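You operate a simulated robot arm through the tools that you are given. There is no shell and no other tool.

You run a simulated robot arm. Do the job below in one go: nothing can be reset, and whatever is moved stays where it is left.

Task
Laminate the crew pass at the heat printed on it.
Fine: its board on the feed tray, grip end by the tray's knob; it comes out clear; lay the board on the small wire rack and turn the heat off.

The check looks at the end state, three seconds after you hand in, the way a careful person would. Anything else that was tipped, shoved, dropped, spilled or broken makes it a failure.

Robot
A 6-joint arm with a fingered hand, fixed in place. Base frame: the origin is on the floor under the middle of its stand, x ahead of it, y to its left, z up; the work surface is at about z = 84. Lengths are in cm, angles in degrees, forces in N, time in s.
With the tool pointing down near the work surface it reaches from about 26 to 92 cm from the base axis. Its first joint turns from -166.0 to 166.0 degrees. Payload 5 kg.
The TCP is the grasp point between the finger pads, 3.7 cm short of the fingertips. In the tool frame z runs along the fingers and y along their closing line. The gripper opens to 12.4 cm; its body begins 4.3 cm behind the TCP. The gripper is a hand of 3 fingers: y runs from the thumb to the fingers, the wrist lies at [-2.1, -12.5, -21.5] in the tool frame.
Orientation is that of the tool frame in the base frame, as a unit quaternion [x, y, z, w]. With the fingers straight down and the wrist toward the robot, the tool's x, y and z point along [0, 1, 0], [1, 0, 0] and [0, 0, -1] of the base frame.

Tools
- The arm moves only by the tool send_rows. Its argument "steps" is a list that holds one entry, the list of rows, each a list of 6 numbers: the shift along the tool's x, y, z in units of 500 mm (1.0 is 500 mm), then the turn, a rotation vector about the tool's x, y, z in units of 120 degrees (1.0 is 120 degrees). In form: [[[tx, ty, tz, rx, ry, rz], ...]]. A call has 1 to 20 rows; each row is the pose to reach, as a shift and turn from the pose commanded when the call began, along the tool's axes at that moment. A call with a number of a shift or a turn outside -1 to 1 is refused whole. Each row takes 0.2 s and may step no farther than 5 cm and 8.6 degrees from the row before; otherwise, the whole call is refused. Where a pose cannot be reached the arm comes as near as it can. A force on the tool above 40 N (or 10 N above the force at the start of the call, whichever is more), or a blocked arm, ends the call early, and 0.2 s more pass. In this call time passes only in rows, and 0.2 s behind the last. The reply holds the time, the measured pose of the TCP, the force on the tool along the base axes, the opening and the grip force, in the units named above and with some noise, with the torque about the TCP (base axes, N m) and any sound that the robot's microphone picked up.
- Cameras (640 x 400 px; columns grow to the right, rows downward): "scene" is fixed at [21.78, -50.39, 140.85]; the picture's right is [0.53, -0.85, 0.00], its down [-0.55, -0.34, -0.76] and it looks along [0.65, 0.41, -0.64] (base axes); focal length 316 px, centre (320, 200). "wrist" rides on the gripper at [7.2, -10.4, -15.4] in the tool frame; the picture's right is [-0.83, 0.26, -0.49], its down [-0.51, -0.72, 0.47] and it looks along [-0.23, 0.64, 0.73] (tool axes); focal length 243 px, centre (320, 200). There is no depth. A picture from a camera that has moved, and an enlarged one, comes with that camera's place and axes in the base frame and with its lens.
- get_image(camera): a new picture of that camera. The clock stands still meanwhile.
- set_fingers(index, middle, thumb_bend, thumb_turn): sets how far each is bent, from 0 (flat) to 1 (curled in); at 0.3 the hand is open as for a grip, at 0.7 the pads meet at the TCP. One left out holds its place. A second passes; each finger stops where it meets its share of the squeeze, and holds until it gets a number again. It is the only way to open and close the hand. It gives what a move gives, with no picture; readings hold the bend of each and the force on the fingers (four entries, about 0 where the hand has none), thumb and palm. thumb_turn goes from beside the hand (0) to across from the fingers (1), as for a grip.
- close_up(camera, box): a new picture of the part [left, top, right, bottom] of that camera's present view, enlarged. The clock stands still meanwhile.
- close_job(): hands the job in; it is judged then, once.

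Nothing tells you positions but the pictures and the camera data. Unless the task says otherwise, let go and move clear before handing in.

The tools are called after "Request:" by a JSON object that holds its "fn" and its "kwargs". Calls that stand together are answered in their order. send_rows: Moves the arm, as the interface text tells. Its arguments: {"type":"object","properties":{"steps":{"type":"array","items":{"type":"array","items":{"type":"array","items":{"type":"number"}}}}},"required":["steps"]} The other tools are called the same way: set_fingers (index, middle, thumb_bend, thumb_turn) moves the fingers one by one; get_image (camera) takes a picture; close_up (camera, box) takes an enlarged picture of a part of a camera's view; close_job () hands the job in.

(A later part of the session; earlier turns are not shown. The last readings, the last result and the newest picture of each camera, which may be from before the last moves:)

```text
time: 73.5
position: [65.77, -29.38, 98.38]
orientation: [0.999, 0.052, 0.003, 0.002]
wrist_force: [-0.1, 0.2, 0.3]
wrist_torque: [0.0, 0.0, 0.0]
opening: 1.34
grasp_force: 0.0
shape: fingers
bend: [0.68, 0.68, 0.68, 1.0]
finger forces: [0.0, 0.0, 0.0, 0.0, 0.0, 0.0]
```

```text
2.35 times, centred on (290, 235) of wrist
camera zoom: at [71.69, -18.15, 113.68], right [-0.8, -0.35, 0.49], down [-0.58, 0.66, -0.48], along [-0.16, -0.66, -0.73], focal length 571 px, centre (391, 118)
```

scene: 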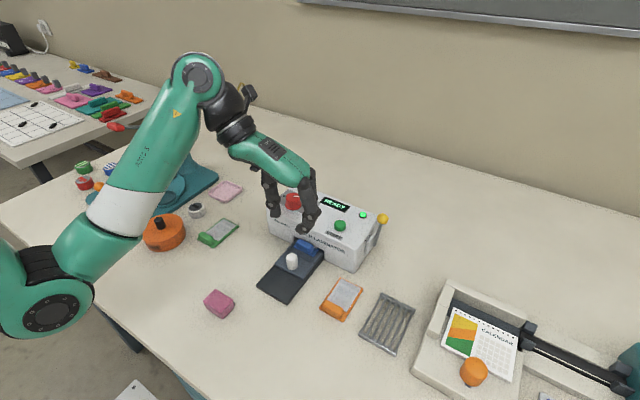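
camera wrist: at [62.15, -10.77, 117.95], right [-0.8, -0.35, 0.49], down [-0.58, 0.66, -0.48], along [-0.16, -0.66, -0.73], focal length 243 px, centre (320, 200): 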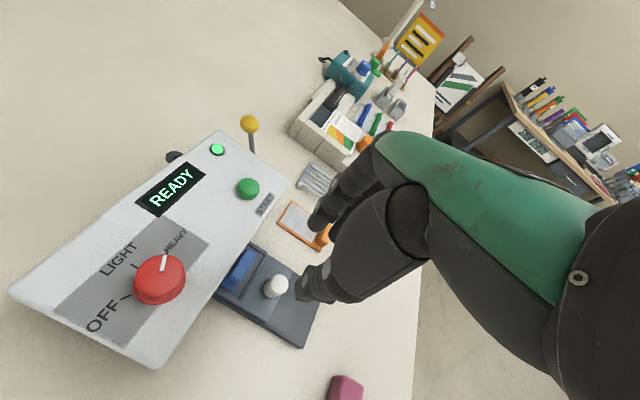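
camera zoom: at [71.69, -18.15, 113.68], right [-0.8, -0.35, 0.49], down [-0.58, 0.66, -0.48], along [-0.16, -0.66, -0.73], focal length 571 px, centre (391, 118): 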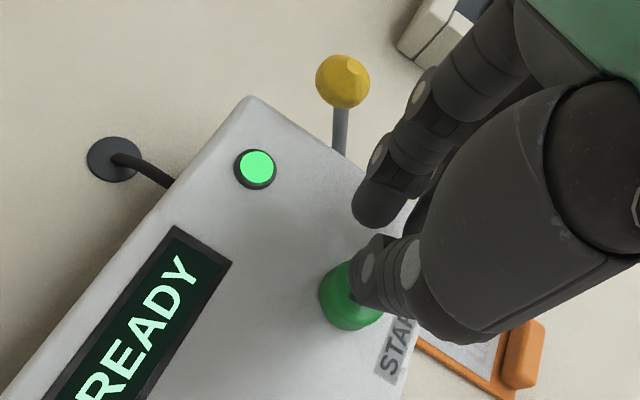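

The thumb is right above START. I'll curl the fingers slightly more so the thumb is lowest, then press in small steps.

Request:
{"fn": "set_fingers", "kwargs": {"index": 0.75, "middle": 0.75, "thumb_bend": 0.67}}

Request:
{"fn": "send_rows", "kwargs": {"steps": [[[0, 0, 0.008, 0, 0, 0], [0, 0, 0.016, 0, 0, 0], [0, 0, 0.022, 0, 0, 0]]]}}

Request:
{"fn": "close_up", "kwargs": {"camera": "scene", "box": [305, 180, 395, 260]}}

Request:
{"fn": "close_up", "kwargs": {"camera": "wrist", "box": [200, 150, 380, 320]}}

```text
time: 74.5
position: [65.75, -29.19, 98.46]
orientation: [0.999, 0.053, 0.002, 0.001]
wrist_force: [-0.4, 0.8, -0.2]
wrist_torque: [-0.03, -0.02, 0.01]
opening: 0.37
grasp_force: 0.1
shape: fingers
bend: [0.75, 0.75, 0.66, 1.0]
finger forces: [0.1, 0.0, 0.1, 0.1, 0.0, 0.0]
```

```text
time: 75.3
position: [65.83, -29.43, 97.36]
orientation: [0.999, 0.052, 0.003, 0.001]
wrist_force: [-0.5, -0.2, 2.1]
wrist_torque: [0.07, 0.0, -0.03]
opening: 0.36
grasp_force: 1.7
shape: fingers
bend: [0.75, 0.75, 0.66, 1.0]
finger forces: [0.0, 0.1, 0.0, 0.0, 3.3, 0.1]
heard: click
```

```text
5.00 times, centred on (350, 220) of scene
camera zoom: at [21.78, -50.39, 140.85], right [0.53, -0.85, 0.0], down [-0.55, -0.34, -0.76], along [0.65, 0.41, -0.64], focal length 1578 px, centre (170, 100)
```

zoom: 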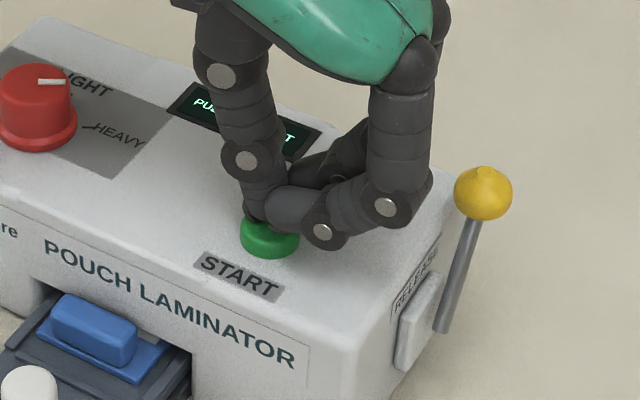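

```text
2.35 times, centred on (290, 235) of wrist
camera zoom: at [71.68, -18.19, 112.66], right [-0.8, -0.34, 0.49], down [-0.58, 0.66, -0.48], along [-0.16, -0.66, -0.73], focal length 571 px, centre (391, 118)
```

zoom: 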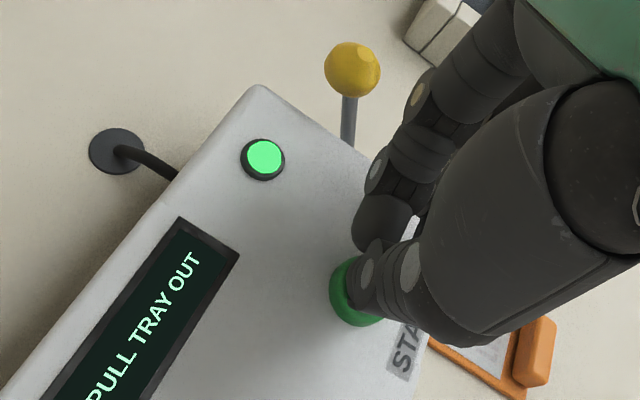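

I heard a click and the display changed to "... PULL TRAY OUT". I'll lift off and read it in full.

Request:
{"fn": "send_rows", "kwargs": {"steps": [[[0, 0, -0.02, 0, 0, 0], [0, 0, -0.06, 0, 0, 0], [0, 0, -0.12, 0, 0, 0], [0, 0, -0.18, 0, 0, 0]]]}}

Request:
{"fn": "close_up", "kwargs": {"camera": "scene", "box": [245, 170, 395, 280]}}

Request:
{"fn": "get_image", "kwargs": {"camera": "wrist"}}

```text
time: 76.3
position: [65.7, -29.3, 106.32]
orientation: [0.999, 0.052, 0.003, 0.001]
wrist_force: [-0.7, 0.6, -0.1]
wrist_torque: [-0.01, -0.02, 0.0]
opening: 0.34
grasp_force: 0.1
shape: fingers
bend: [0.75, 0.75, 0.66, 1.0]
finger forces: [0.1, 0.0, 0.0, 0.0, 0.1, 0.1]
```

```text
3.64 times, centred on (320, 225) of scene
camera zoom: at [21.78, -50.39, 140.85], right [0.53, -0.85, 0.0], down [-0.55, -0.34, -0.76], along [0.65, 0.41, -0.64], focal length 1148 px, centre (320, 109)
```

zoom: 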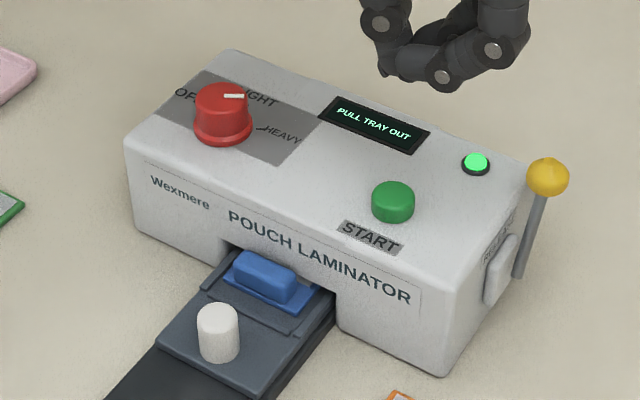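

```text
taken
camera wrist: at [71.71, -18.16, 121.65], right [-0.8, -0.35, 0.49], down [-0.58, 0.66, -0.48], along [-0.16, -0.66, -0.73], focal length 243 px, centre (320, 200)
```

wrist: 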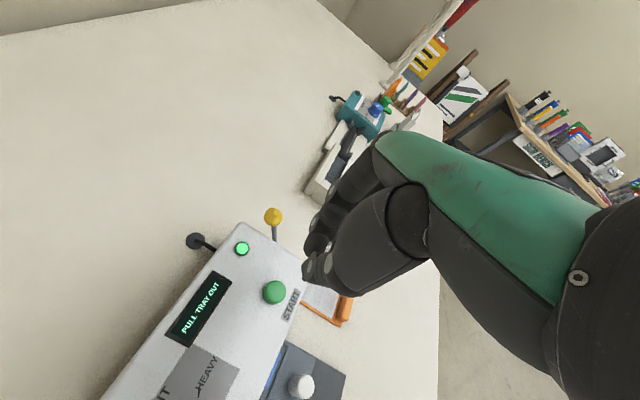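

The display says "PULL TRAY OUT". This machine evidently wants the tray out when START is pressed and feeds it itself. I'll go straight back to the knob and pull the tray out.

Request:
{"fn": "send_rows", "kwargs": {"steps": [[[-0.04, -0.036, 0, 0, 0, 0], [-0.1, -0.09, 0.02, 0, 0, 0], [-0.15, -0.135, 0.06, 0, 0, 0], [-0.1838, -0.1677, 0.11, 0, 0, 0], [-0.1838, -0.1677, 0.125, 0, 0, 0]]]}}

Request:
{"fn": "set_fingers", "kwargs": {"index": 0.55, "middle": 0.55, "thumb_bend": 0.55}}

Request:
{"fn": "close_up", "kwargs": {"camera": "wrist", "box": [160, 180, 360, 330]}}

Request:
{"fn": "close_up", "kwargs": {"camera": "scene", "box": [245, 190, 355, 300]}}

```text
time: 77.5
position: [55.58, -21.96, 99.91]
orientation: [0.999, 0.052, 0.003, 0.002]
wrist_force: [-0.2, -0.8, 0.7]
wrist_torque: [-0.01, 0.01, 0.0]
opening: 0.34
grasp_force: 0.1
shape: fingers
bend: [0.75, 0.75, 0.66, 1.0]
finger forces: [0.0, 0.0, 0.0, 0.0, 0.1, 0.0]
```

```text
time: 78.5
position: [55.68, -22.01, 99.85]
orientation: [0.999, 0.052, 0.003, 0.002]
wrist_force: [-0.2, 1.1, 0.1]
wrist_torque: [-0.02, 0.02, 0.02]
opening: 5.12
grasp_force: 0.2
shape: fingers
bend: [0.55, 0.55, 0.55, 1.0]
finger forces: [0.0, 0.1, 0.1, 0.1, 0.0, 0.0]
```

```text
2.67 times, centred on (260, 255) of wrist
camera zoom: at [61.64, -10.87, 115.25], right [-0.8, -0.35, 0.49], down [-0.58, 0.66, -0.48], along [-0.16, -0.66, -0.73], focal length 647 px, centre (480, 53)
```

zoom: 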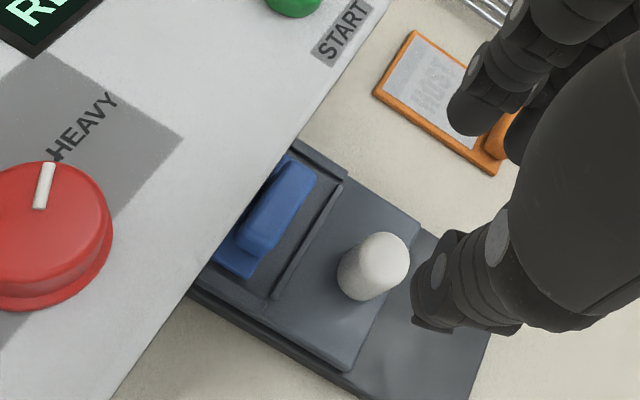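

```text
3.64 times, centred on (300, 245) of scene
camera zoom: at [21.78, -50.39, 140.85], right [0.53, -0.85, 0.0], down [-0.55, -0.34, -0.76], along [0.65, 0.41, -0.64], focal length 1148 px, centre (393, 36)
```

zoom: 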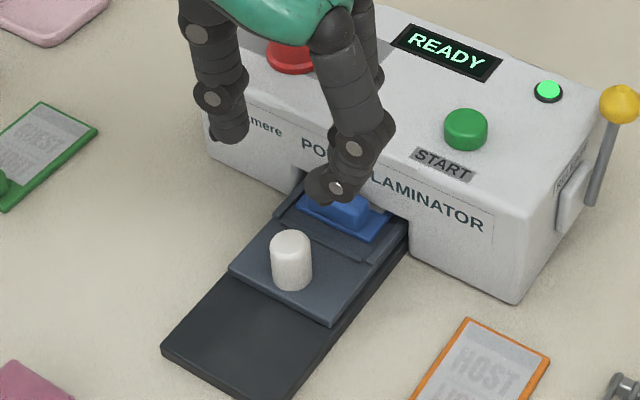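

The display is back to READY. I'm going down onto the knob and gripping it again.

Request:
{"fn": "send_rows", "kwargs": {"steps": [[[0, -0.001, 0.05, 0, 0, 0], [0, -0.001, 0.1, 0, 0, 0], [0, -0.001, 0.145, 0, 0, 0], [0, -0.001, 0.175, 0, 0, 0], [0, -0.001, 0.188, 0, 0, 0]]]}}

Request:
{"fn": "set_fingers", "kwargs": {"index": 0.68, "middle": 0.69, "thumb_bend": 0.67}}

Request:
{"fn": "close_up", "kwargs": {"camera": "scene", "box": [245, 190, 355, 300]}}

```text
time: 79.7
position: [55.72, -21.86, 90.62]
orientation: [0.999, 0.053, 0.003, 0.002]
wrist_force: [-0.1, 0.0, -0.9]
wrist_torque: [0.01, -0.03, 0.0]
opening: 5.15
grasp_force: 0.1
shape: fingers
bend: [0.55, 0.55, 0.55, 1.0]
finger forces: [0.1, 0.0, 0.0, 0.0, 0.0, 0.0]
```

```text
time: 80.7
position: [55.79, -21.92, 90.65]
orientation: [0.999, 0.052, 0.004, 0.002]
wrist_force: [0.2, -2.2, -1.1]
wrist_torque: [-0.06, 0.02, 0.04]
opening: 2.26
grasp_force: 4.3
shape: fingers
bend: [0.66, 0.67, 0.64, 1.0]
finger forces: [2.1, 3.2, 0.0, 0.0, 3.5, 0.0]
```

```text
3.64 times, centred on (300, 245) of scene
camera zoom: at [21.78, -50.39, 140.85], right [0.53, -0.85, 0.0], down [-0.55, -0.34, -0.76], along [0.65, 0.41, -0.64], focal length 1148 px, centre (393, 36)
```

zoom: 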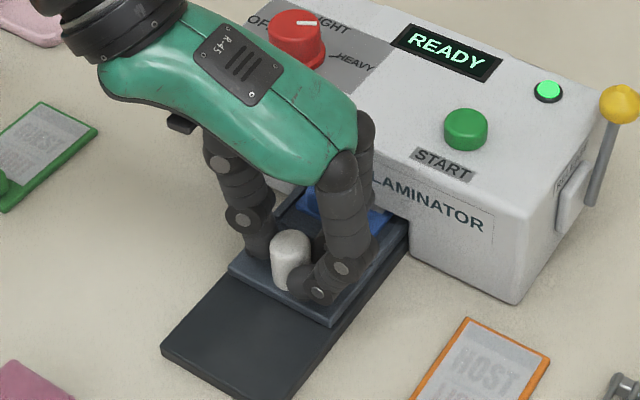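

The grip on the knob is good. I'm pulling the tray out along -x.

Request:
{"fn": "send_rows", "kwargs": {"steps": [[[-0.008, -0.0008, 0, 0, 0, 0], [-0.022, -0.0022, 0, 0, 0, 0], [-0.04, -0.004, 0, 0, 0, 0], [-0.058, -0.0058, 0, 0, 0, 0], [-0.076, -0.0076, 0, 0, 0, 0], [-0.094, -0.0094, 0, 0, 0, 0], [-0.11, -0.011, 0, 0, 0, 0], [-0.122, -0.0122, 0, 0, 0, 0]]]}}

Request:
{"fn": "close_up", "kwargs": {"camera": "scene", "box": [235, 190, 355, 310]}}

Request:
{"fn": "close_up", "kwargs": {"camera": "wrist", "box": [140, 130, 360, 320]}}

```text
time: 82.5
position: [49.45, -21.93, 90.55]
orientation: [0.999, 0.052, 0.001, 0.001]
wrist_force: [0.4, -1.8, -1.3]
wrist_torque: [-0.06, -0.01, 0.03]
opening: 2.23
grasp_force: 5.2
shape: fingers
bend: [0.66, 0.67, 0.64, 1.0]
finger forces: [2.0, 3.3, 0.0, 0.1, 3.8, 0.1]
```

```text
3.33 times, centred on (295, 250) of scene
camera zoom: at [21.78, -50.39, 140.85], right [0.53, -0.85, 0.0], down [-0.55, -0.34, -0.76], along [0.65, 0.41, -0.64], focal length 1052 px, centre (403, 33)
```

zoom: 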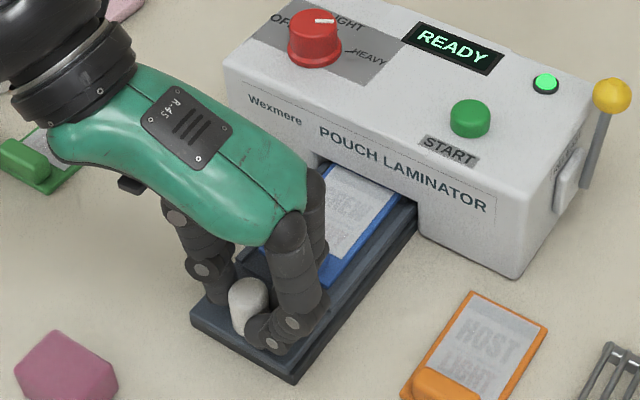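

```text
2.11 times, centred on (250, 225) of wrist
camera zoom: at [55.54, -10.82, 105.85], right [-0.8, -0.34, 0.49], down [-0.58, 0.66, -0.48], along [-0.16, -0.66, -0.73], focal length 511 px, centre (467, 147)
```

zoom: 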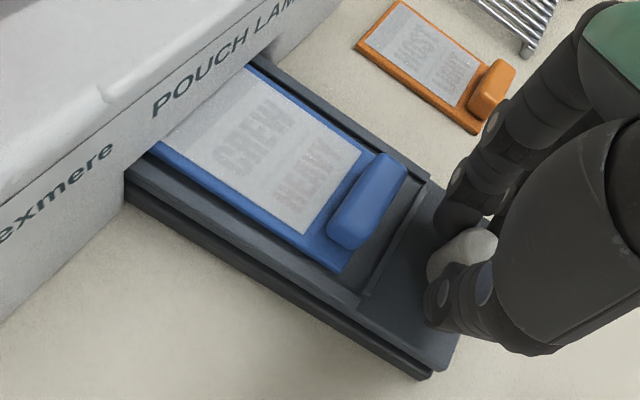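

The pass is still cloudy, as it should be since it wasn't processed. I'll pull the last centimetre gently to the outer stop.

Request:
{"fn": "send_rows", "kwargs": {"steps": [[[-0.004, -0.0004, 0, 0, 0, 0], [-0.008, -0.0008, 0, 0, 0, 0], [-0.012, -0.0012, 0, 0, 0, 0]]]}}

Request:
{"fn": "close_up", "kwargs": {"camera": "scene", "box": [235, 215, 335, 310]}}

Request:
{"fn": "close_up", "kwargs": {"camera": "wrist", "box": [140, 130, 360, 320]}}

```text
time: 83.3
position: [48.98, -21.88, 90.68]
orientation: [0.999, 0.052, 0.003, 0.002]
wrist_force: [0.7, -1.6, -0.5]
wrist_torque: [-0.09, -0.03, 0.04]
opening: 2.26
grasp_force: 4.5
shape: fingers
bend: [0.66, 0.67, 0.64, 1.0]
finger forces: [2.6, 3.5, 0.1, 0.0, 3.2, 0.1]
```

```text
4.21 times, centred on (285, 262) of scene
camera zoom: at [21.78, -50.39, 140.85], right [0.53, -0.85, 0.0], down [-0.55, -0.34, -0.76], along [0.65, 0.41, -0.64], focal length 1329 px, centre (467, -63)
```

zoom: 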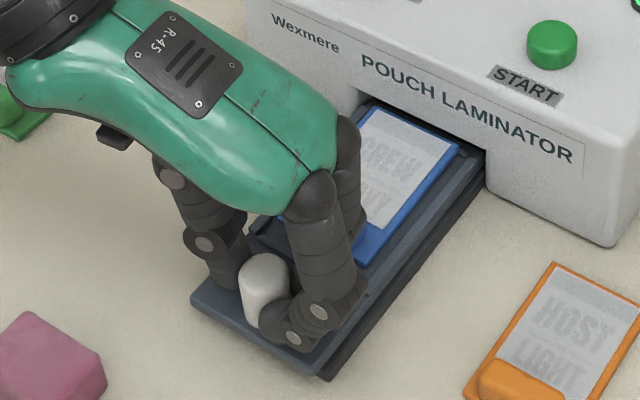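

```text
2.11 times, centred on (250, 225) of wrist
camera zoom: at [54.97, -10.81, 105.85], right [-0.8, -0.35, 0.49], down [-0.58, 0.66, -0.48], along [-0.16, -0.66, -0.73], focal length 511 px, centre (467, 147)
```

zoom: 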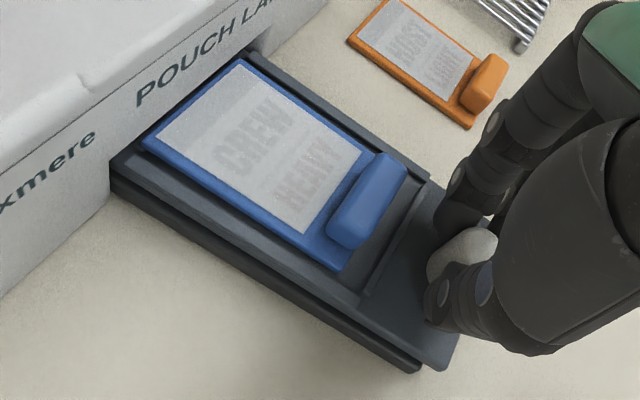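

Request:
{"fn": "send_rows", "kwargs": {"steps": [[[-0.003, -0.0003, 0, 0, 0, 0], [-0.006, -0.0006, 0, 0, 0, 0]]]}}

```text
time: 83.9
position: [48.8, -21.87, 90.61]
orientation: [0.999, 0.052, 0.003, 0.002]
wrist_force: [8.7, -2.5, -1.3]
wrist_torque: [-0.07, -0.24, 0.09]
opening: 2.24
grasp_force: 5.9
shape: fingers
bend: [0.65, 0.67, 0.65, 1.0]
finger forces: [6.2, 2.1, 0.0, 0.0, 3.0, 0.0]
```

I felt the outer stop at 8.7 N, so the tray is fully out. I'm releasing, lifting and checking the display before pressing START.

Request:
{"fn": "set_fingers", "kwargs": {"index": 0.55, "middle": 0.55, "thumb_bend": 0.55}}

Request:
{"fn": "send_rows", "kwargs": {"steps": [[[0, 0, -0.02, 0, 0, 0], [0, 0, -0.07, 0, 0, 0], [0, 0, -0.14, 0, 0, 0], [0, 0, -0.22, 0, 0, 0], [0, 0, -0.3, 0, 0, 0]]]}}

Request:
{"fn": "close_up", "kwargs": {"camera": "scene", "box": [235, 180, 395, 300]}}

Request:
{"fn": "get_image", "kwargs": {"camera": "wrist"}}

```text
time: 84.9
position: [48.67, -21.93, 90.66]
orientation: [0.999, 0.052, 0.003, 0.002]
wrist_force: [-0.4, -0.1, -0.6]
wrist_torque: [0.0, 0.01, -0.01]
opening: 5.14
grasp_force: 0.1
shape: fingers
bend: [0.55, 0.55, 0.55, 1.0]
finger forces: [0.0, 0.1, 0.1, 0.0, 0.0, 0.1]
```

```text
time: 86.1
position: [48.71, -22.69, 103.95]
orientation: [0.999, 0.053, 0.004, 0.003]
wrist_force: [0.2, 0.7, 0.7]
wrist_torque: [-0.04, 0.02, 0.0]
opening: 5.14
grasp_force: 0.0
shape: fingers
bend: [0.55, 0.55, 0.55, 1.0]
finger forces: [0.0, 0.0, 0.0, 0.1, 0.0, 0.1]
out of reach, approached as far as the arm can: row 5
```

```text
3.33 times, centred on (315, 240) of scene
camera zoom: at [21.78, -50.39, 140.85], right [0.53, -0.85, 0.0], down [-0.55, -0.34, -0.76], along [0.65, 0.41, -0.64], focal length 1052 px, centre (337, 67)
```

zoom: 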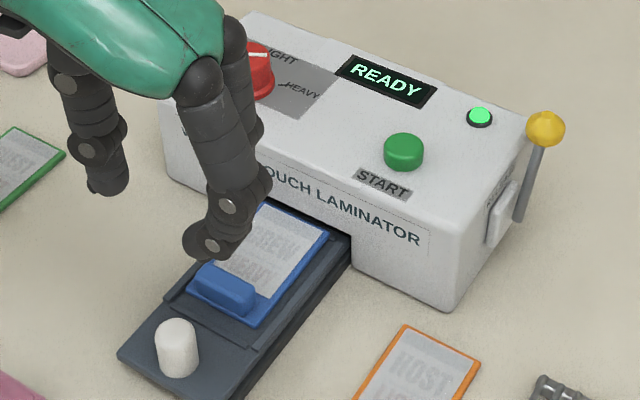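

```text
taken
camera wrist: at [54.65, -11.48, 119.25], right [-0.8, -0.35, 0.49], down [-0.58, 0.66, -0.48], along [-0.16, -0.67, -0.73], focal length 243 px, centre (320, 200)
```

wrist: 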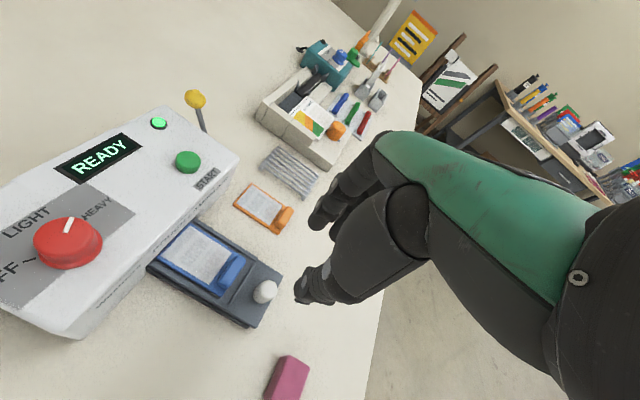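

The tray is out and READY is showing. I'm moving to START and pressing with the thumb as before.

Request:
{"fn": "set_fingers", "kwargs": {"index": 0.75, "middle": 0.75, "thumb_bend": 0.67}}

Request:
{"fn": "send_rows", "kwargs": {"steps": [[[0.03, 0.016, 0.0, 0, 0, 0], [0.1, 0.052, 0.01, 0, 0, 0], [0.18, 0.093, 0.02, 0, 0, 0], [0.25, 0.129, 0.03, 0, 0, 0], [0.3056, 0.1573, 0.037, 0, 0, 0], [0.3256, 0.1673, 0.037, 0, 0, 0], [0.3256, 0.1673, 0.08, 0, 0, 0], [0.3256, 0.1673, 0.108, 0, 0, 0]]]}}

Request:
{"fn": "close_up", "kwargs": {"camera": "scene", "box": [305, 180, 395, 260]}}

Request:
{"fn": "close_up", "kwargs": {"camera": "wrist", "box": [200, 150, 380, 320]}}

```text
time: 87.1
position: [48.67, -22.73, 103.9]
orientation: [0.999, 0.053, 0.003, 0.004]
wrist_force: [-0.5, -1.0, -0.6]
wrist_torque: [-0.01, 0.0, -0.01]
opening: 0.33
grasp_force: 0.0
shape: fingers
bend: [0.75, 0.75, 0.66, 1.0]
finger forces: [0.0, 0.0, 0.0, 0.1, 0.0, 0.0]
```

```text
time: 88.9
position: [65.82, -29.41, 98.56]
orientation: [0.999, 0.052, 0.002, 0.001]
wrist_force: [0.2, -0.4, -0.8]
wrist_torque: [0.01, 0.01, 0.01]
opening: 0.36
grasp_force: 0.1
shape: fingers
bend: [0.75, 0.75, 0.66, 1.0]
finger forces: [0.0, 0.0, 0.1, 0.0, 0.1, 0.0]
```

```text
5.00 times, centred on (350, 220) of scene
camera zoom: at [21.78, -50.39, 140.85], right [0.53, -0.85, 0.0], down [-0.55, -0.34, -0.76], along [0.65, 0.41, -0.64], focal length 1578 px, centre (170, 100)
```

zoom: 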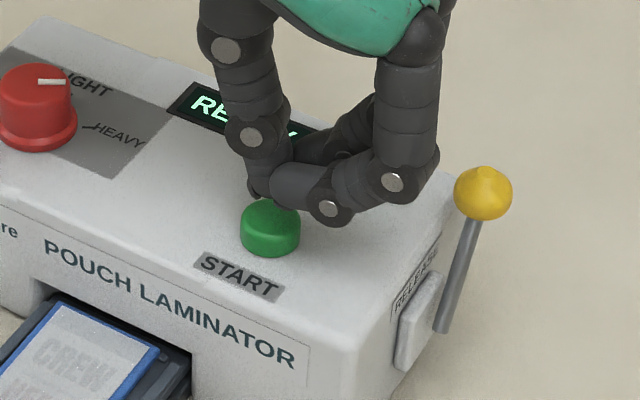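

```text
2.35 times, centred on (290, 235) of wrist
camera zoom: at [71.85, -18.26, 113.88], right [-0.8, -0.35, 0.49], down [-0.58, 0.66, -0.48], along [-0.16, -0.66, -0.73], focal length 571 px, centre (391, 118)
```

zoom: 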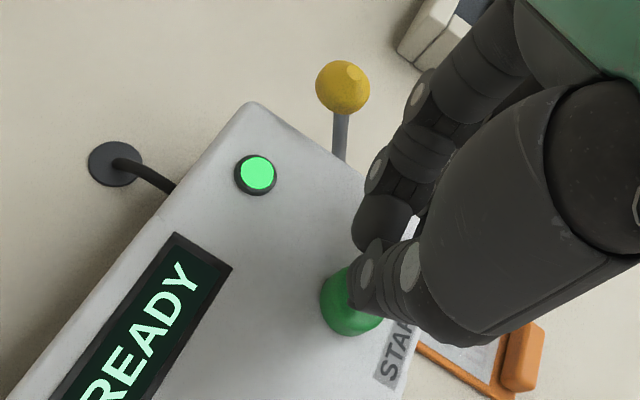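

The thumb is over START, so I'm pressing down 1.2 cm.

Request:
{"fn": "send_rows", "kwargs": {"steps": [[[-0.002, -0.0005, 0.01, 0, 0, 0], [-0.002, -0.0005, 0.019, 0, 0, 0], [-0.002, -0.0005, 0.025, 0, 0, 0]]]}}

Request:
{"fn": "close_up", "kwargs": {"camera": "scene", "box": [235, 180, 395, 300]}}

Request:
{"fn": "get_image", "kwargs": {"camera": "wrist"}}

```text
time: 89.7
position: [65.8, -29.41, 97.3]
orientation: [0.999, 0.052, 0.002, 0.001]
wrist_force: [0.1, 0.9, 1.6]
wrist_torque: [0.03, -0.04, -0.01]
opening: 0.34
grasp_force: 1.8
shape: fingers
bend: [0.75, 0.75, 0.66, 1.0]
finger forces: [0.0, 0.0, 0.0, 0.0, 3.3, 0.0]
heard: click
```

```text
3.33 times, centred on (315, 240) of scene
camera zoom: at [21.78, -50.39, 140.85], right [0.53, -0.85, 0.0], down [-0.55, -0.34, -0.76], along [0.65, 0.41, -0.64], focal length 1052 px, centre (337, 67)
```

zoom: 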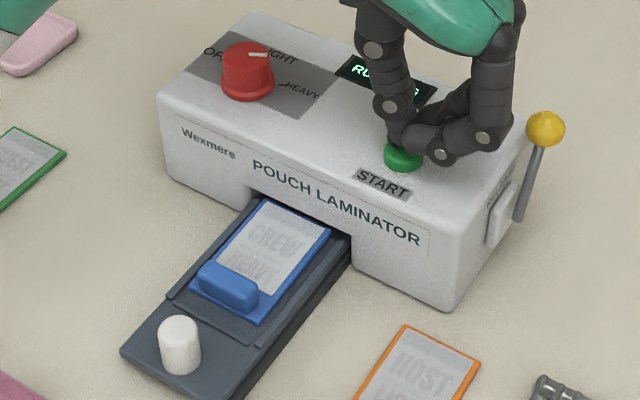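

```text
taken
camera wrist: at [71.75, -18.29, 112.68], right [-0.8, -0.34, 0.49], down [-0.58, 0.66, -0.48], along [-0.16, -0.66, -0.73], focal length 243 px, centre (320, 200)
```

wrist: 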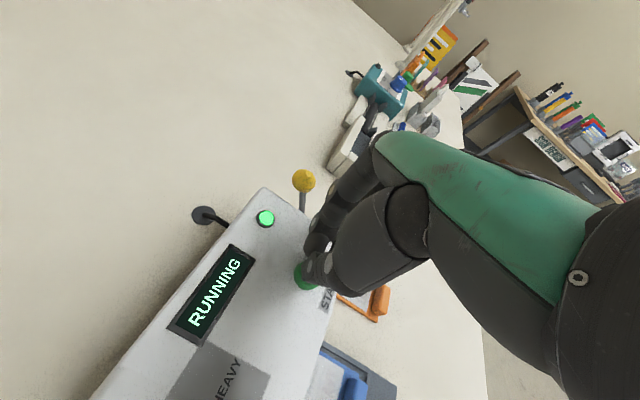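

It's RUNNING and the tray has started to move in by itself. I'll lift clear and watch.

Request:
{"fn": "send_rows", "kwargs": {"steps": [[[0, 0, -0.02, 0, 0, 0], [0, 0, -0.06, 0, 0, 0], [0, 0, -0.12, 0, 0, 0], [0, 0, -0.18, 0, 0, 0]]]}}

Request:
{"fn": "close_up", "kwargs": {"camera": "scene", "box": [235, 180, 395, 300]}}

```text
time: 90.7
position: [65.72, -29.18, 106.35]
orientation: [0.999, 0.053, 0.002, 0.001]
wrist_force: [-0.1, -0.1, 0.2]
wrist_torque: [-0.01, 0.02, 0.01]
opening: 0.36
grasp_force: 0.0
shape: fingers
bend: [0.75, 0.75, 0.66, 1.0]
finger forces: [0.0, 0.0, 0.1, 0.0, 0.0, 0.0]
```

```text
3.33 times, centred on (315, 240) of scene
camera zoom: at [21.78, -50.39, 140.85], right [0.53, -0.85, 0.0], down [-0.55, -0.34, -0.76], along [0.65, 0.41, -0.64], focal length 1052 px, centre (337, 67)
```

zoom: 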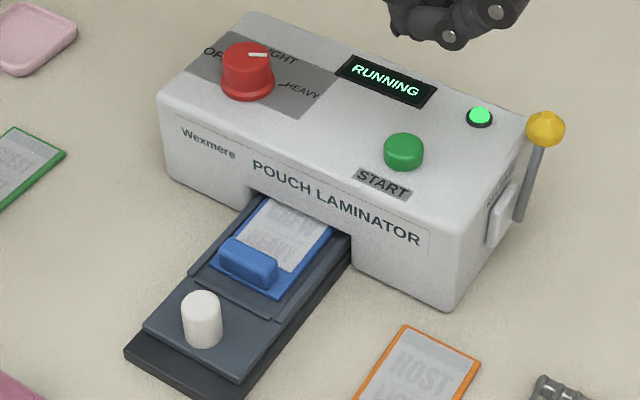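

The tray is being drawn in. I'll hold still and keep checking on it.

Request:
{"fn": "send_rows", "kwargs": {"steps": [[[0, 0, 0, 0, 0, 0], [0, 0, 0, 0, 0, 0], [0, 0, 0, 0, 0, 0], [0, 0, 0, 0, 0, 0], [0, 0, 0, 0, 0, 0], [0, 0, 0, 0, 0, 0], [0, 0, 0, 0, 0, 0], [0, 0, 0, 0, 0, 0]]]}}

Request:
{"fn": "close_up", "kwargs": {"camera": "scene", "box": [235, 180, 395, 300]}}

```text
time: 92.5
position: [65.63, -29.3, 106.39]
orientation: [0.999, 0.052, 0.002, 0.002]
wrist_force: [0.3, 0.3, -0.1]
wrist_torque: [-0.01, -0.03, 0.03]
opening: 0.32
grasp_force: 0.1
shape: fingers
bend: [0.75, 0.75, 0.66, 1.0]
finger forces: [0.1, 0.0, 0.0, 0.1, 0.0, 0.0]
```

```text
3.33 times, centred on (315, 240) of scene
camera zoom: at [21.78, -50.39, 140.85], right [0.53, -0.85, 0.0], down [-0.55, -0.34, -0.76], along [0.65, 0.41, -0.64], focal length 1052 px, centre (337, 67)
```

zoom: 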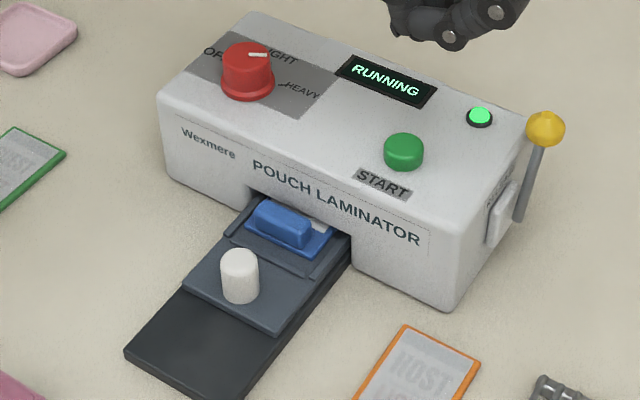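

Request:
{"fn": "send_rows", "kwargs": {"steps": [[[0, 0, 0, 0, 0, 0], [0, 0, 0, 0, 0, 0], [0, 0, 0, 0, 0, 0], [0, 0, 0, 0, 0, 0], [0, 0, 0, 0, 0, 0], [0, 0, 0, 0, 0, 0], [0, 0, 0, 0, 0, 0], [0, 0, 0, 0, 0, 0]]]}}

Request:
{"fn": "close_up", "kwargs": {"camera": "scene", "box": [235, 180, 395, 300]}}

```text
time: 94.3
position: [65.78, -29.27, 106.34]
orientation: [0.999, 0.052, 0.002, 0.001]
wrist_force: [-0.2, -0.1, -0.4]
wrist_torque: [0.03, 0.0, 0.02]
opening: 0.34
grasp_force: 0.1
shape: fingers
bend: [0.75, 0.75, 0.66, 1.0]
finger forces: [0.1, 0.0, 0.0, 0.0, 0.0, 0.0]
```

```text
3.33 times, centred on (315, 240) of scene
camera zoom: at [21.78, -50.39, 140.85], right [0.53, -0.85, 0.0], down [-0.55, -0.34, -0.76], along [0.65, 0.41, -0.64], focal length 1052 px, centre (337, 67)
```

zoom: 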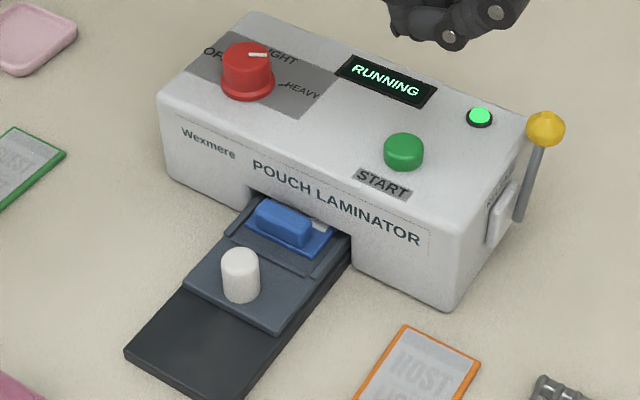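

The tray has almost stopped moving and the machine is still RUNNING. I'm waiting further.

Request:
{"fn": "send_rows", "kwargs": {"steps": [[[0, 0, 0, 0, 0, 0], [0, 0, 0, 0, 0, 0], [0, 0, 0, 0, 0, 0], [0, 0, 0, 0, 0, 0], [0, 0, 0, 0, 0, 0], [0, 0, 0, 0, 0, 0], [0, 0, 0, 0, 0, 0], [0, 0, 0, 0, 0, 0], [0, 0, 0, 0, 0, 0], [0, 0, 0, 0, 0, 0], [0, 0, 0, 0, 0, 0], [0, 0, 0, 0, 0, 0]]]}}

Request:
{"fn": "close_up", "kwargs": {"camera": "scene", "box": [235, 180, 395, 300]}}

```text
time: 96.9
position: [65.84, -29.2, 106.29]
orientation: [0.999, 0.053, 0.003, 0.002]
wrist_force: [0.2, -0.7, -0.9]
wrist_torque: [0.02, -0.01, -0.01]
opening: 0.34
grasp_force: 0.0
shape: fingers
bend: [0.75, 0.75, 0.66, 1.0]
finger forces: [0.1, 0.0, 0.0, 0.0, 0.1, 0.1]
```

```text
3.33 times, centred on (315, 240) of scene
camera zoom: at [21.78, -50.39, 140.85], right [0.53, -0.85, 0.0], down [-0.55, -0.34, -0.76], along [0.65, 0.41, -0.64], focal length 1052 px, centre (337, 67)
```

zoom: 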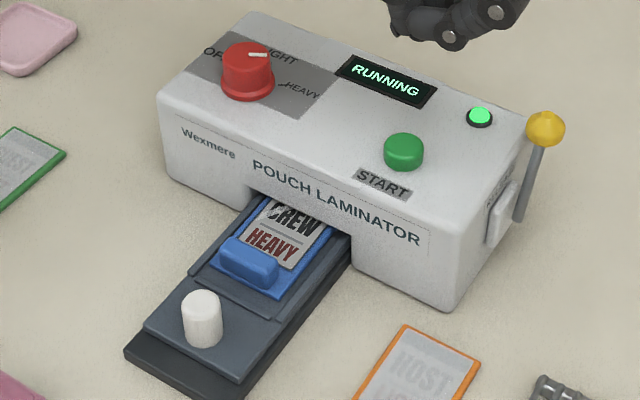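

The tray is coming back out, and the pass now shows crisp, clear print ("CREW / HEAVY"). I'll wait for it to come out fully.

Request:
{"fn": "send_rows", "kwargs": {"steps": [[[0, 0, 0, 0, 0, 0], [0, 0, 0, 0, 0, 0], [0, 0, 0, 0, 0, 0], [0, 0, 0, 0, 0, 0], [0, 0, 0, 0, 0, 0], [0, 0, 0, 0, 0, 0], [0, 0, 0, 0, 0, 0], [0, 0, 0, 0, 0, 0]]]}}

Request:
{"fn": "close_up", "kwargs": {"camera": "scene", "box": [235, 180, 395, 300]}}

Request:
{"fn": "close_up", "kwargs": {"camera": "scene", "box": [260, 235, 330, 300]}}

```text
time: 98.7
position: [65.82, -29.19, 106.31]
orientation: [0.999, 0.053, 0.002, 0.001]
wrist_force: [0.3, 0.1, 0.1]
wrist_torque: [0.0, 0.02, 0.03]
opening: 0.31
grasp_force: 0.0
shape: fingers
bend: [0.75, 0.75, 0.66, 1.0]
finger forces: [0.0, 0.1, 0.0, 0.0, 0.1, 0.0]
```

```text
3.33 times, centred on (315, 240) of scene
camera zoom: at [21.78, -50.39, 140.85], right [0.53, -0.85, 0.0], down [-0.55, -0.34, -0.76], along [0.65, 0.41, -0.64], focal length 1052 px, centre (337, 67)
```

zoom: 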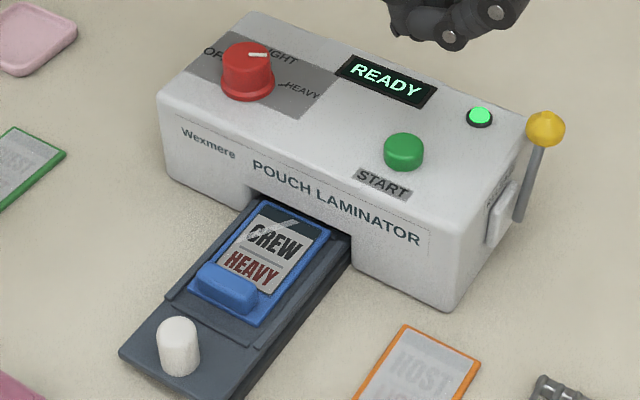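

```text
6.15 times, centred on (295, 268) of scene
camera zoom: at [21.78, -50.39, 140.85], right [0.53, -0.85, 0.0], down [-0.55, -0.34, -0.76], along [0.65, 0.41, -0.64], focal length 1942 px, centre (474, -215)
```

zoom: 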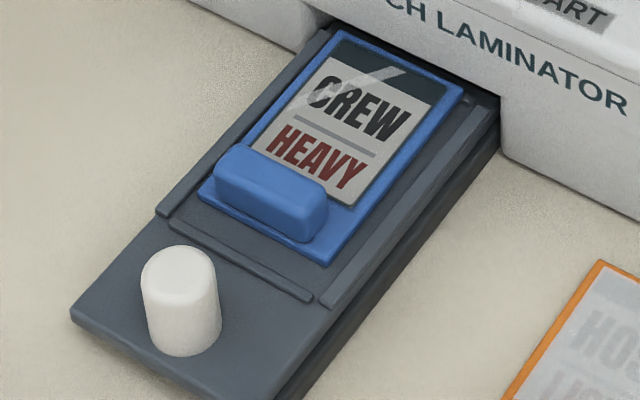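

It worked: the pass came out clear and the tray is back out with READY showing. Now I'll move the board to the rack. I'm swinging the hand back to the straight orientation above the grip block, near (54.3, -21.75).

Request:
{"fn": "send_rows", "kwargs": {"steps": [[[-0.012, -0.01, 0, 0, 0, -0.0649], [-0.03, -0.025, 0, 0, 0, -0.1298], [-0.052, -0.043, 0.01, 0, 0, -0.1947], [-0.075, -0.062, 0.02, 0, 0, -0.2596], [-0.1, -0.082, 0.035, 0, 0, -0.3245], [-0.125, -0.102, 0.05, 0, 0, -0.3894], [-0.15, -0.122, 0.07, 0, 0, -0.4543], [-0.17, -0.139, 0.09, 0, 0, -0.5192], [-0.19, -0.155, 0.105, 0, 0, -0.5841], [-0.2, -0.164, 0.118, 0, 0, -0.649], [-0.209, -0.1706, 0.126, 0, 0, -0.714]]]}}

Request:
{"fn": "set_fingers", "kwargs": {"index": 0.6, "middle": 0.6, "thumb_bend": 0.6}}

Request:
{"fn": "get_image", "kwargs": {"camera": "wrist"}}

Request:
{"fn": "close_up", "kwargs": {"camera": "scene", "box": [240, 190, 350, 300]}}

```text
time: 101.1
position: [54.48, -21.95, 99.99]
orientation: [0.696, 0.718, 0.001, 0.003]
wrist_force: [0.8, -0.9, -0.3]
wrist_torque: [-0.01, 0.01, -0.01]
opening: 0.34
grasp_force: 0.1
shape: fingers
bend: [0.75, 0.75, 0.66, 1.0]
finger forces: [0.0, 0.0, 0.1, 0.0, 0.1, 0.0]
```

```text
time: 102.1
position: [54.47, -21.93, 99.89]
orientation: [0.697, 0.717, 0.001, 0.003]
wrist_force: [0.0, 0.5, -0.1]
wrist_torque: [-0.02, 0.0, -0.03]
opening: 3.57
grasp_force: 0.0
shape: fingers
bend: [0.6, 0.6, 0.6, 1.0]
finger forces: [0.1, 0.0, 0.0, 0.0, 0.0, 0.0]
```

```text
taken
camera wrist: at [43.71, -15.05, 115.2], right [0.28, -0.82, 0.5], down [-0.7, -0.53, -0.47], along [0.65, -0.22, -0.73], focal length 243 px, centre (320, 200)
```

wrist: 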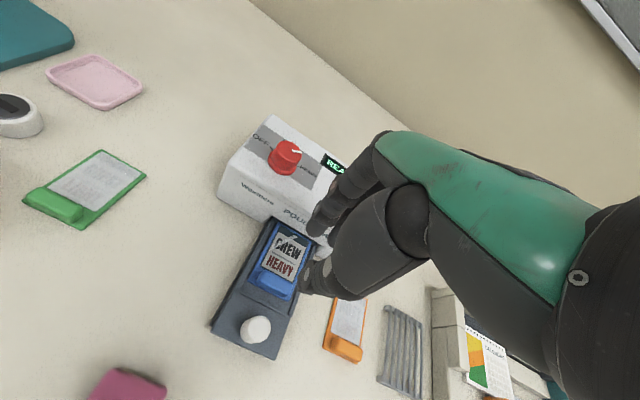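

```text
3.64 times, centred on (295, 245) of scene
camera zoom: at [21.78, -50.39, 140.85], right [0.53, -0.85, 0.0], down [-0.55, -0.34, -0.76], along [0.65, 0.41, -0.64], focal length 1148 px, centre (411, 36)
```

zoom: 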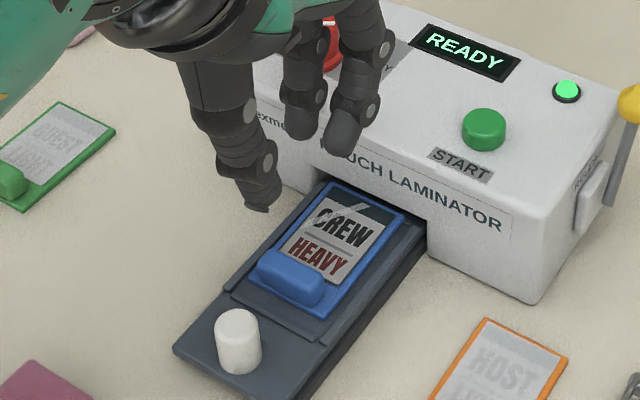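

Request:
{"fn": "close_up", "kwargs": {"camera": "wrist", "box": [200, 210, 340, 350]}}

Request:
{"fn": "close_up", "kwargs": {"camera": "wrist", "box": [320, 270, 480, 400]}}

Request:
{"fn": "close_up", "kwargs": {"camera": "scene", "box": [350, 285, 420, 360]}}

```text
2.86 times, centred on (270, 280) of wrist
camera zoom: at [43.71, -15.05, 115.2], right [0.28, -0.82, 0.5], down [-0.7, -0.53, -0.47], along [0.65, -0.22, -0.73], focal length 693 px, centre (463, -29)
```

zoom: 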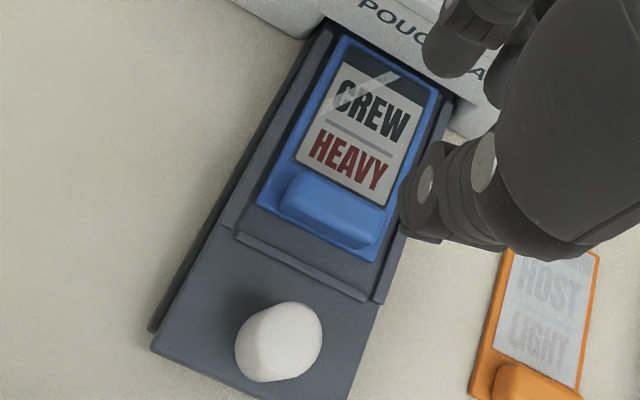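

```text
3.08 times, centred on (400, 335) of wrist
camera zoom: at [43.71, -15.05, 115.2], right [0.28, -0.82, 0.5], down [-0.7, -0.53, -0.47], along [0.65, -0.22, -0.73], focal length 746 px, centre (74, -215)
```

zoom: 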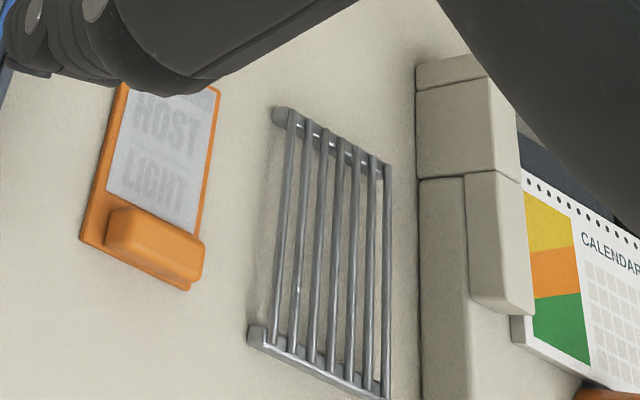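

```text
5.33 times, centred on (385, 322) of scene
camera zoom: at [21.78, -50.39, 140.85], right [0.53, -0.85, 0.0], down [-0.55, -0.34, -0.76], along [0.65, 0.41, -0.64], focal length 1683 px, centre (-27, -453)
```

zoom: 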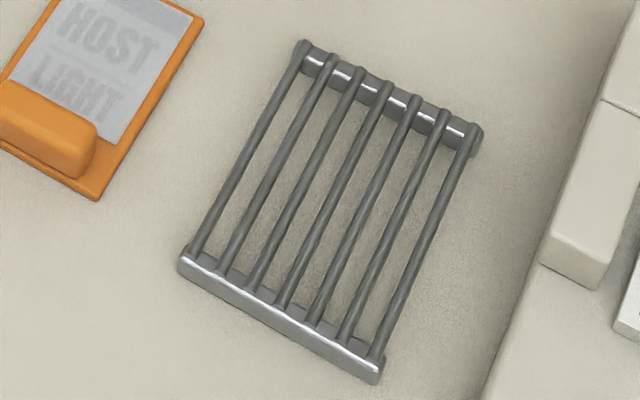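

The hand is centred on the block to within 1 mm. The rack spans x 50.0–59.7, y -48.1 to -41.3, with its bars at about z 85.25. I'm lowering onto the block.

Request:
{"fn": "send_rows", "kwargs": {"steps": [[[0, 0, 0.05, 0, 0, 0], [0, 0, 0.1, 0, 0, 0], [0, 0, 0.145, 0, 0, 0], [0, 0, 0.175, 0, 0, 0], [0, 0, 0.187, 0, 0, 0]]]}}

Request:
{"fn": "close_up", "kwargs": {"camera": "wrist", "box": [220, 170, 380, 330]}}

Request:
{"fn": "close_up", "kwargs": {"camera": "scene", "box": [250, 215, 330, 305]}}

```text
time: 103.3
position: [54.61, -22.04, 90.78]
orientation: [0.697, 0.717, 0.001, 0.005]
wrist_force: [0.0, 2.2, 11.6]
wrist_torque: [0.17, -0.31, 0.05]
opening: 3.6
grasp_force: 5.5
shape: fingers
bend: [0.61, 0.6, 0.6, 1.0]
finger forces: [9.7, 2.1, 0.1, 0.0, 0.5, 0.0]
```

```text
2.50 times, centred on (300, 250) of wrist
camera zoom: at [43.83, -15.04, 105.96], right [0.28, -0.82, 0.5], down [-0.7, -0.53, -0.48], along [0.65, -0.22, -0.72], focal length 606 px, centre (370, 75)
```

zoom: 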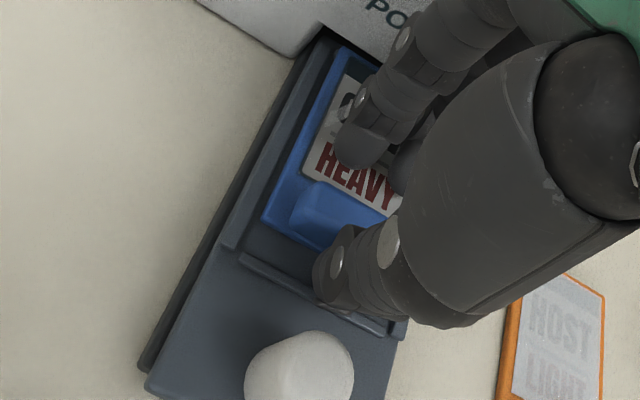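

```text
4.44 times, centred on (290, 260) of scene
camera zoom: at [21.78, -50.39, 140.85], right [0.53, -0.85, 0.0], down [-0.55, -0.34, -0.76], along [0.65, 0.41, -0.64], focal length 1403 px, centre (453, -67)
```

zoom: 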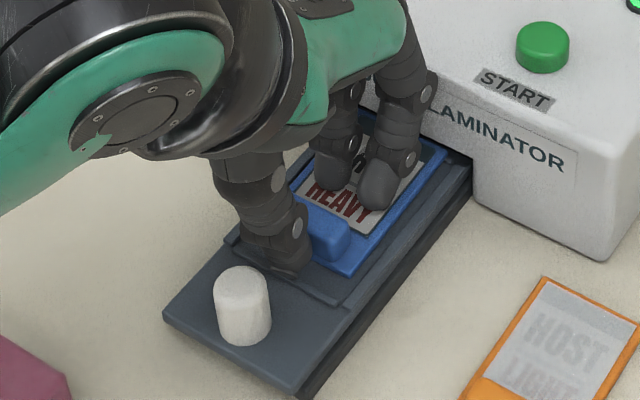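

The fingertips are pressing the board with about 10 N, so the tray is slightly higher than I thought. I'll back up 1.5 mm and then close.

Request:
{"fn": "send_rows", "kwargs": {"steps": [[[0, 0, -0.003, 0, 0, 0]]]}}

Request:
{"fn": "set_fingers", "kwargs": {"index": 0.65, "middle": 0.65, "thumb_bend": 0.63}}

Request:
{"fn": "close_up", "kwargs": {"camera": "wrist", "box": [220, 170, 380, 330]}}

Request:
{"fn": "close_up", "kwargs": {"camera": "scene", "box": [250, 215, 330, 305]}}

```text
time: 103.7
position: [54.59, -22.04, 90.78]
orientation: [0.697, 0.717, 0.001, 0.004]
wrist_force: [-0.1, 0.3, 8.8]
wrist_torque: [0.12, -0.23, -0.01]
opening: 3.61
grasp_force: 4.6
shape: fingers
bend: [0.6, 0.6, 0.6, 1.0]
finger forces: [6.6, 2.1, 0.0, 0.1, 0.1, 0.0]
```

```text
time: 104.7
position: [54.55, -22.04, 90.76]
orientation: [0.696, 0.718, 0.0, 0.003]
wrist_force: [0.4, -1.1, 1.4]
wrist_torque: [0.02, -0.01, 0.0]
opening: 2.54
grasp_force: 0.9
shape: fingers
bend: [0.65, 0.65, 0.63, 1.0]
finger forces: [0.0, 0.0, 0.0, 0.1, 0.0, 0.0]
```

```text
2.50 times, centred on (300, 250) of wrist
camera zoom: at [43.81, -15.06, 106.0], right [0.28, -0.82, 0.5], down [-0.7, -0.53, -0.47], along [0.65, -0.22, -0.73], focal length 606 px, centre (370, 75)
```

zoom: 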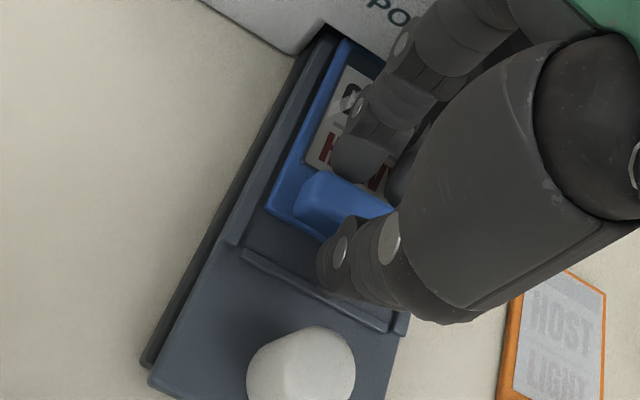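

```text
4.44 times, centred on (290, 260) of scene
camera zoom: at [21.78, -50.39, 140.85], right [0.53, -0.85, 0.0], down [-0.55, -0.34, -0.76], along [0.65, 0.41, -0.64], focal length 1403 px, centre (453, -67)
```

zoom: 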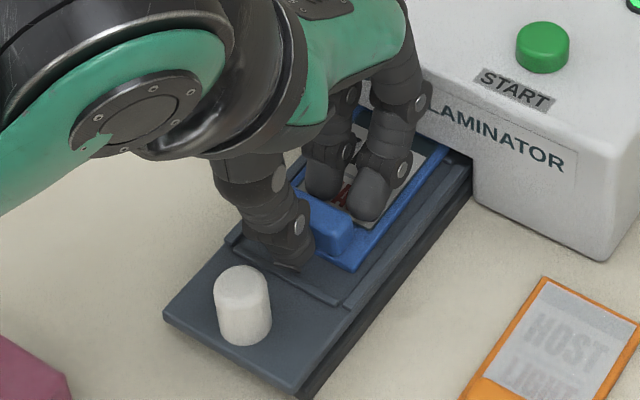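

Forces are back to zero. I'll lower 1.5 mm again now that the tips have curled up, then close onto the block.

Request:
{"fn": "send_rows", "kwargs": {"steps": [[[0, 0, 0.003, 0, 0, 0]]]}}

Request:
{"fn": "set_fingers", "kwargs": {"index": 0.7, "middle": 0.7, "thumb_bend": 0.66}}

Request:
{"fn": "close_up", "kwargs": {"camera": "wrist", "box": [220, 170, 380, 330]}}

Request:
{"fn": "close_up", "kwargs": {"camera": "scene", "box": [250, 215, 330, 305]}}

```text
time: 105.1
position: [54.62, -22.06, 90.58]
orientation: [0.697, 0.717, 0.001, 0.003]
wrist_force: [-0.5, -0.5, 1.4]
wrist_torque: [0.01, 0.02, -0.05]
opening: 2.51
grasp_force: 1.0
shape: fingers
bend: [0.65, 0.65, 0.63, 1.0]
finger forces: [1.7, 0.1, 0.0, 0.0, 0.4, 0.0]
```

```text
time: 106.1
position: [54.6, -22.04, 90.65]
orientation: [0.696, 0.718, 0.0, 0.003]
wrist_force: [1.4, 0.1, 0.1]
wrist_torque: [0.01, 0.0, 0.0]
opening: 1.97
grasp_force: 3.5
shape: fingers
bend: [0.68, 0.69, 0.64, 1.0]
finger forces: [2.0, 1.7, 0.1, 0.0, 3.6, 0.1]
```

```text
2.50 times, centred on (300, 250) of wrist
camera zoom: at [43.82, -15.05, 105.88], right [0.28, -0.82, 0.5], down [-0.7, -0.53, -0.47], along [0.65, -0.22, -0.73], focal length 606 px, centre (370, 75)
```

zoom: 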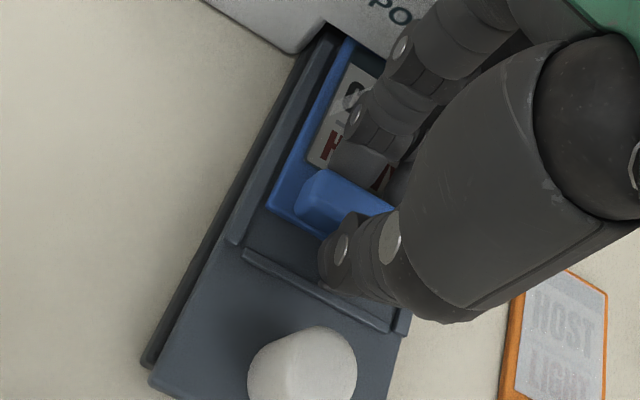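

```text
4.44 times, centred on (290, 260) of scene
camera zoom: at [21.78, -50.39, 140.85], right [0.53, -0.85, 0.0], down [-0.55, -0.34, -0.76], along [0.65, 0.41, -0.64], focal length 1403 px, centre (453, -67)
```

zoom: 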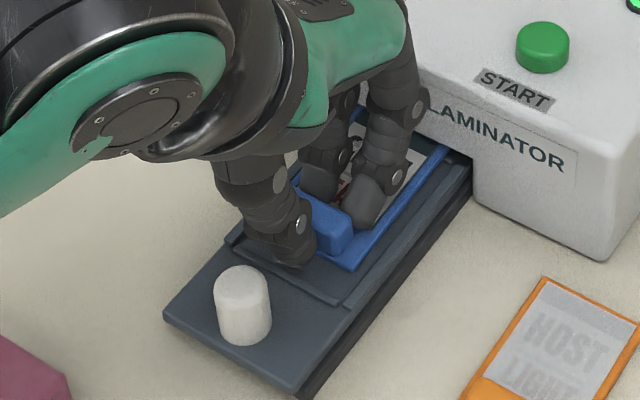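

The readings match the earlier good grip. I'll firm it slightly, then do a test lift.

Request:
{"fn": "set_fingers", "kwargs": {"index": 0.705, "middle": 0.71, "thumb_bend": 0.67}}

Request:
{"fn": "send_rows", "kwargs": {"steps": [[[0, 0, -0.006, 0, 0, 0], [0, 0, -0.014, 0, 0, 0], [0, 0, -0.024, 0, 0, 0], [0, 0, -0.036, 0, 0, 0]]]}}

Request:
{"fn": "close_up", "kwargs": {"camera": "wrist", "box": [220, 170, 380, 330]}}

Request:
{"fn": "close_up", "kwargs": {"camera": "scene", "box": [250, 215, 330, 305]}}

```text
time: 107.1
position: [54.63, -21.99, 90.62]
orientation: [0.697, 0.717, 0.001, 0.004]
wrist_force: [-0.2, 0.6, -0.2]
wrist_torque: [0.0, 0.05, 0.02]
opening: 1.94
grasp_force: 5.1
shape: fingers
bend: [0.68, 0.69, 0.64, 1.0]
finger forces: [2.2, 2.7, 0.1, 0.0, 4.7, 0.1]
```

```text
time: 108.1
position: [54.52, -21.94, 92.4]
orientation: [0.696, 0.718, 0.0, 0.003]
wrist_force: [0.4, 0.1, -1.5]
wrist_torque: [0.09, 0.08, 0.01]
opening: 1.97
grasp_force: 4.9
shape: fingers
bend: [0.68, 0.69, 0.64, 1.0]
finger forces: [2.5, 3.0, 0.0, 0.0, 5.0, 0.1]
```

```text
2.50 times, centred on (300, 250) of wrist
camera zoom: at [43.79, -15.01, 107.66], right [0.28, -0.82, 0.5], down [-0.7, -0.53, -0.47], along [0.65, -0.22, -0.73], focal length 606 px, centre (370, 75)
```

zoom: 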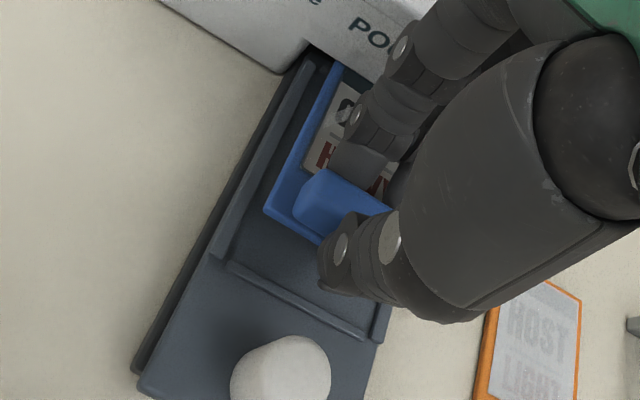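

```text
4.44 times, centred on (290, 260) of scene
camera zoom: at [21.78, -50.39, 140.85], right [0.53, -0.85, 0.0], down [-0.55, -0.34, -0.76], along [0.65, 0.41, -0.64], focal length 1403 px, centre (453, -67)
```

zoom: 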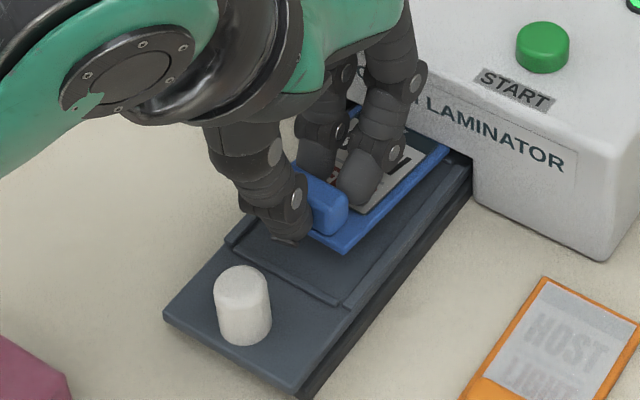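

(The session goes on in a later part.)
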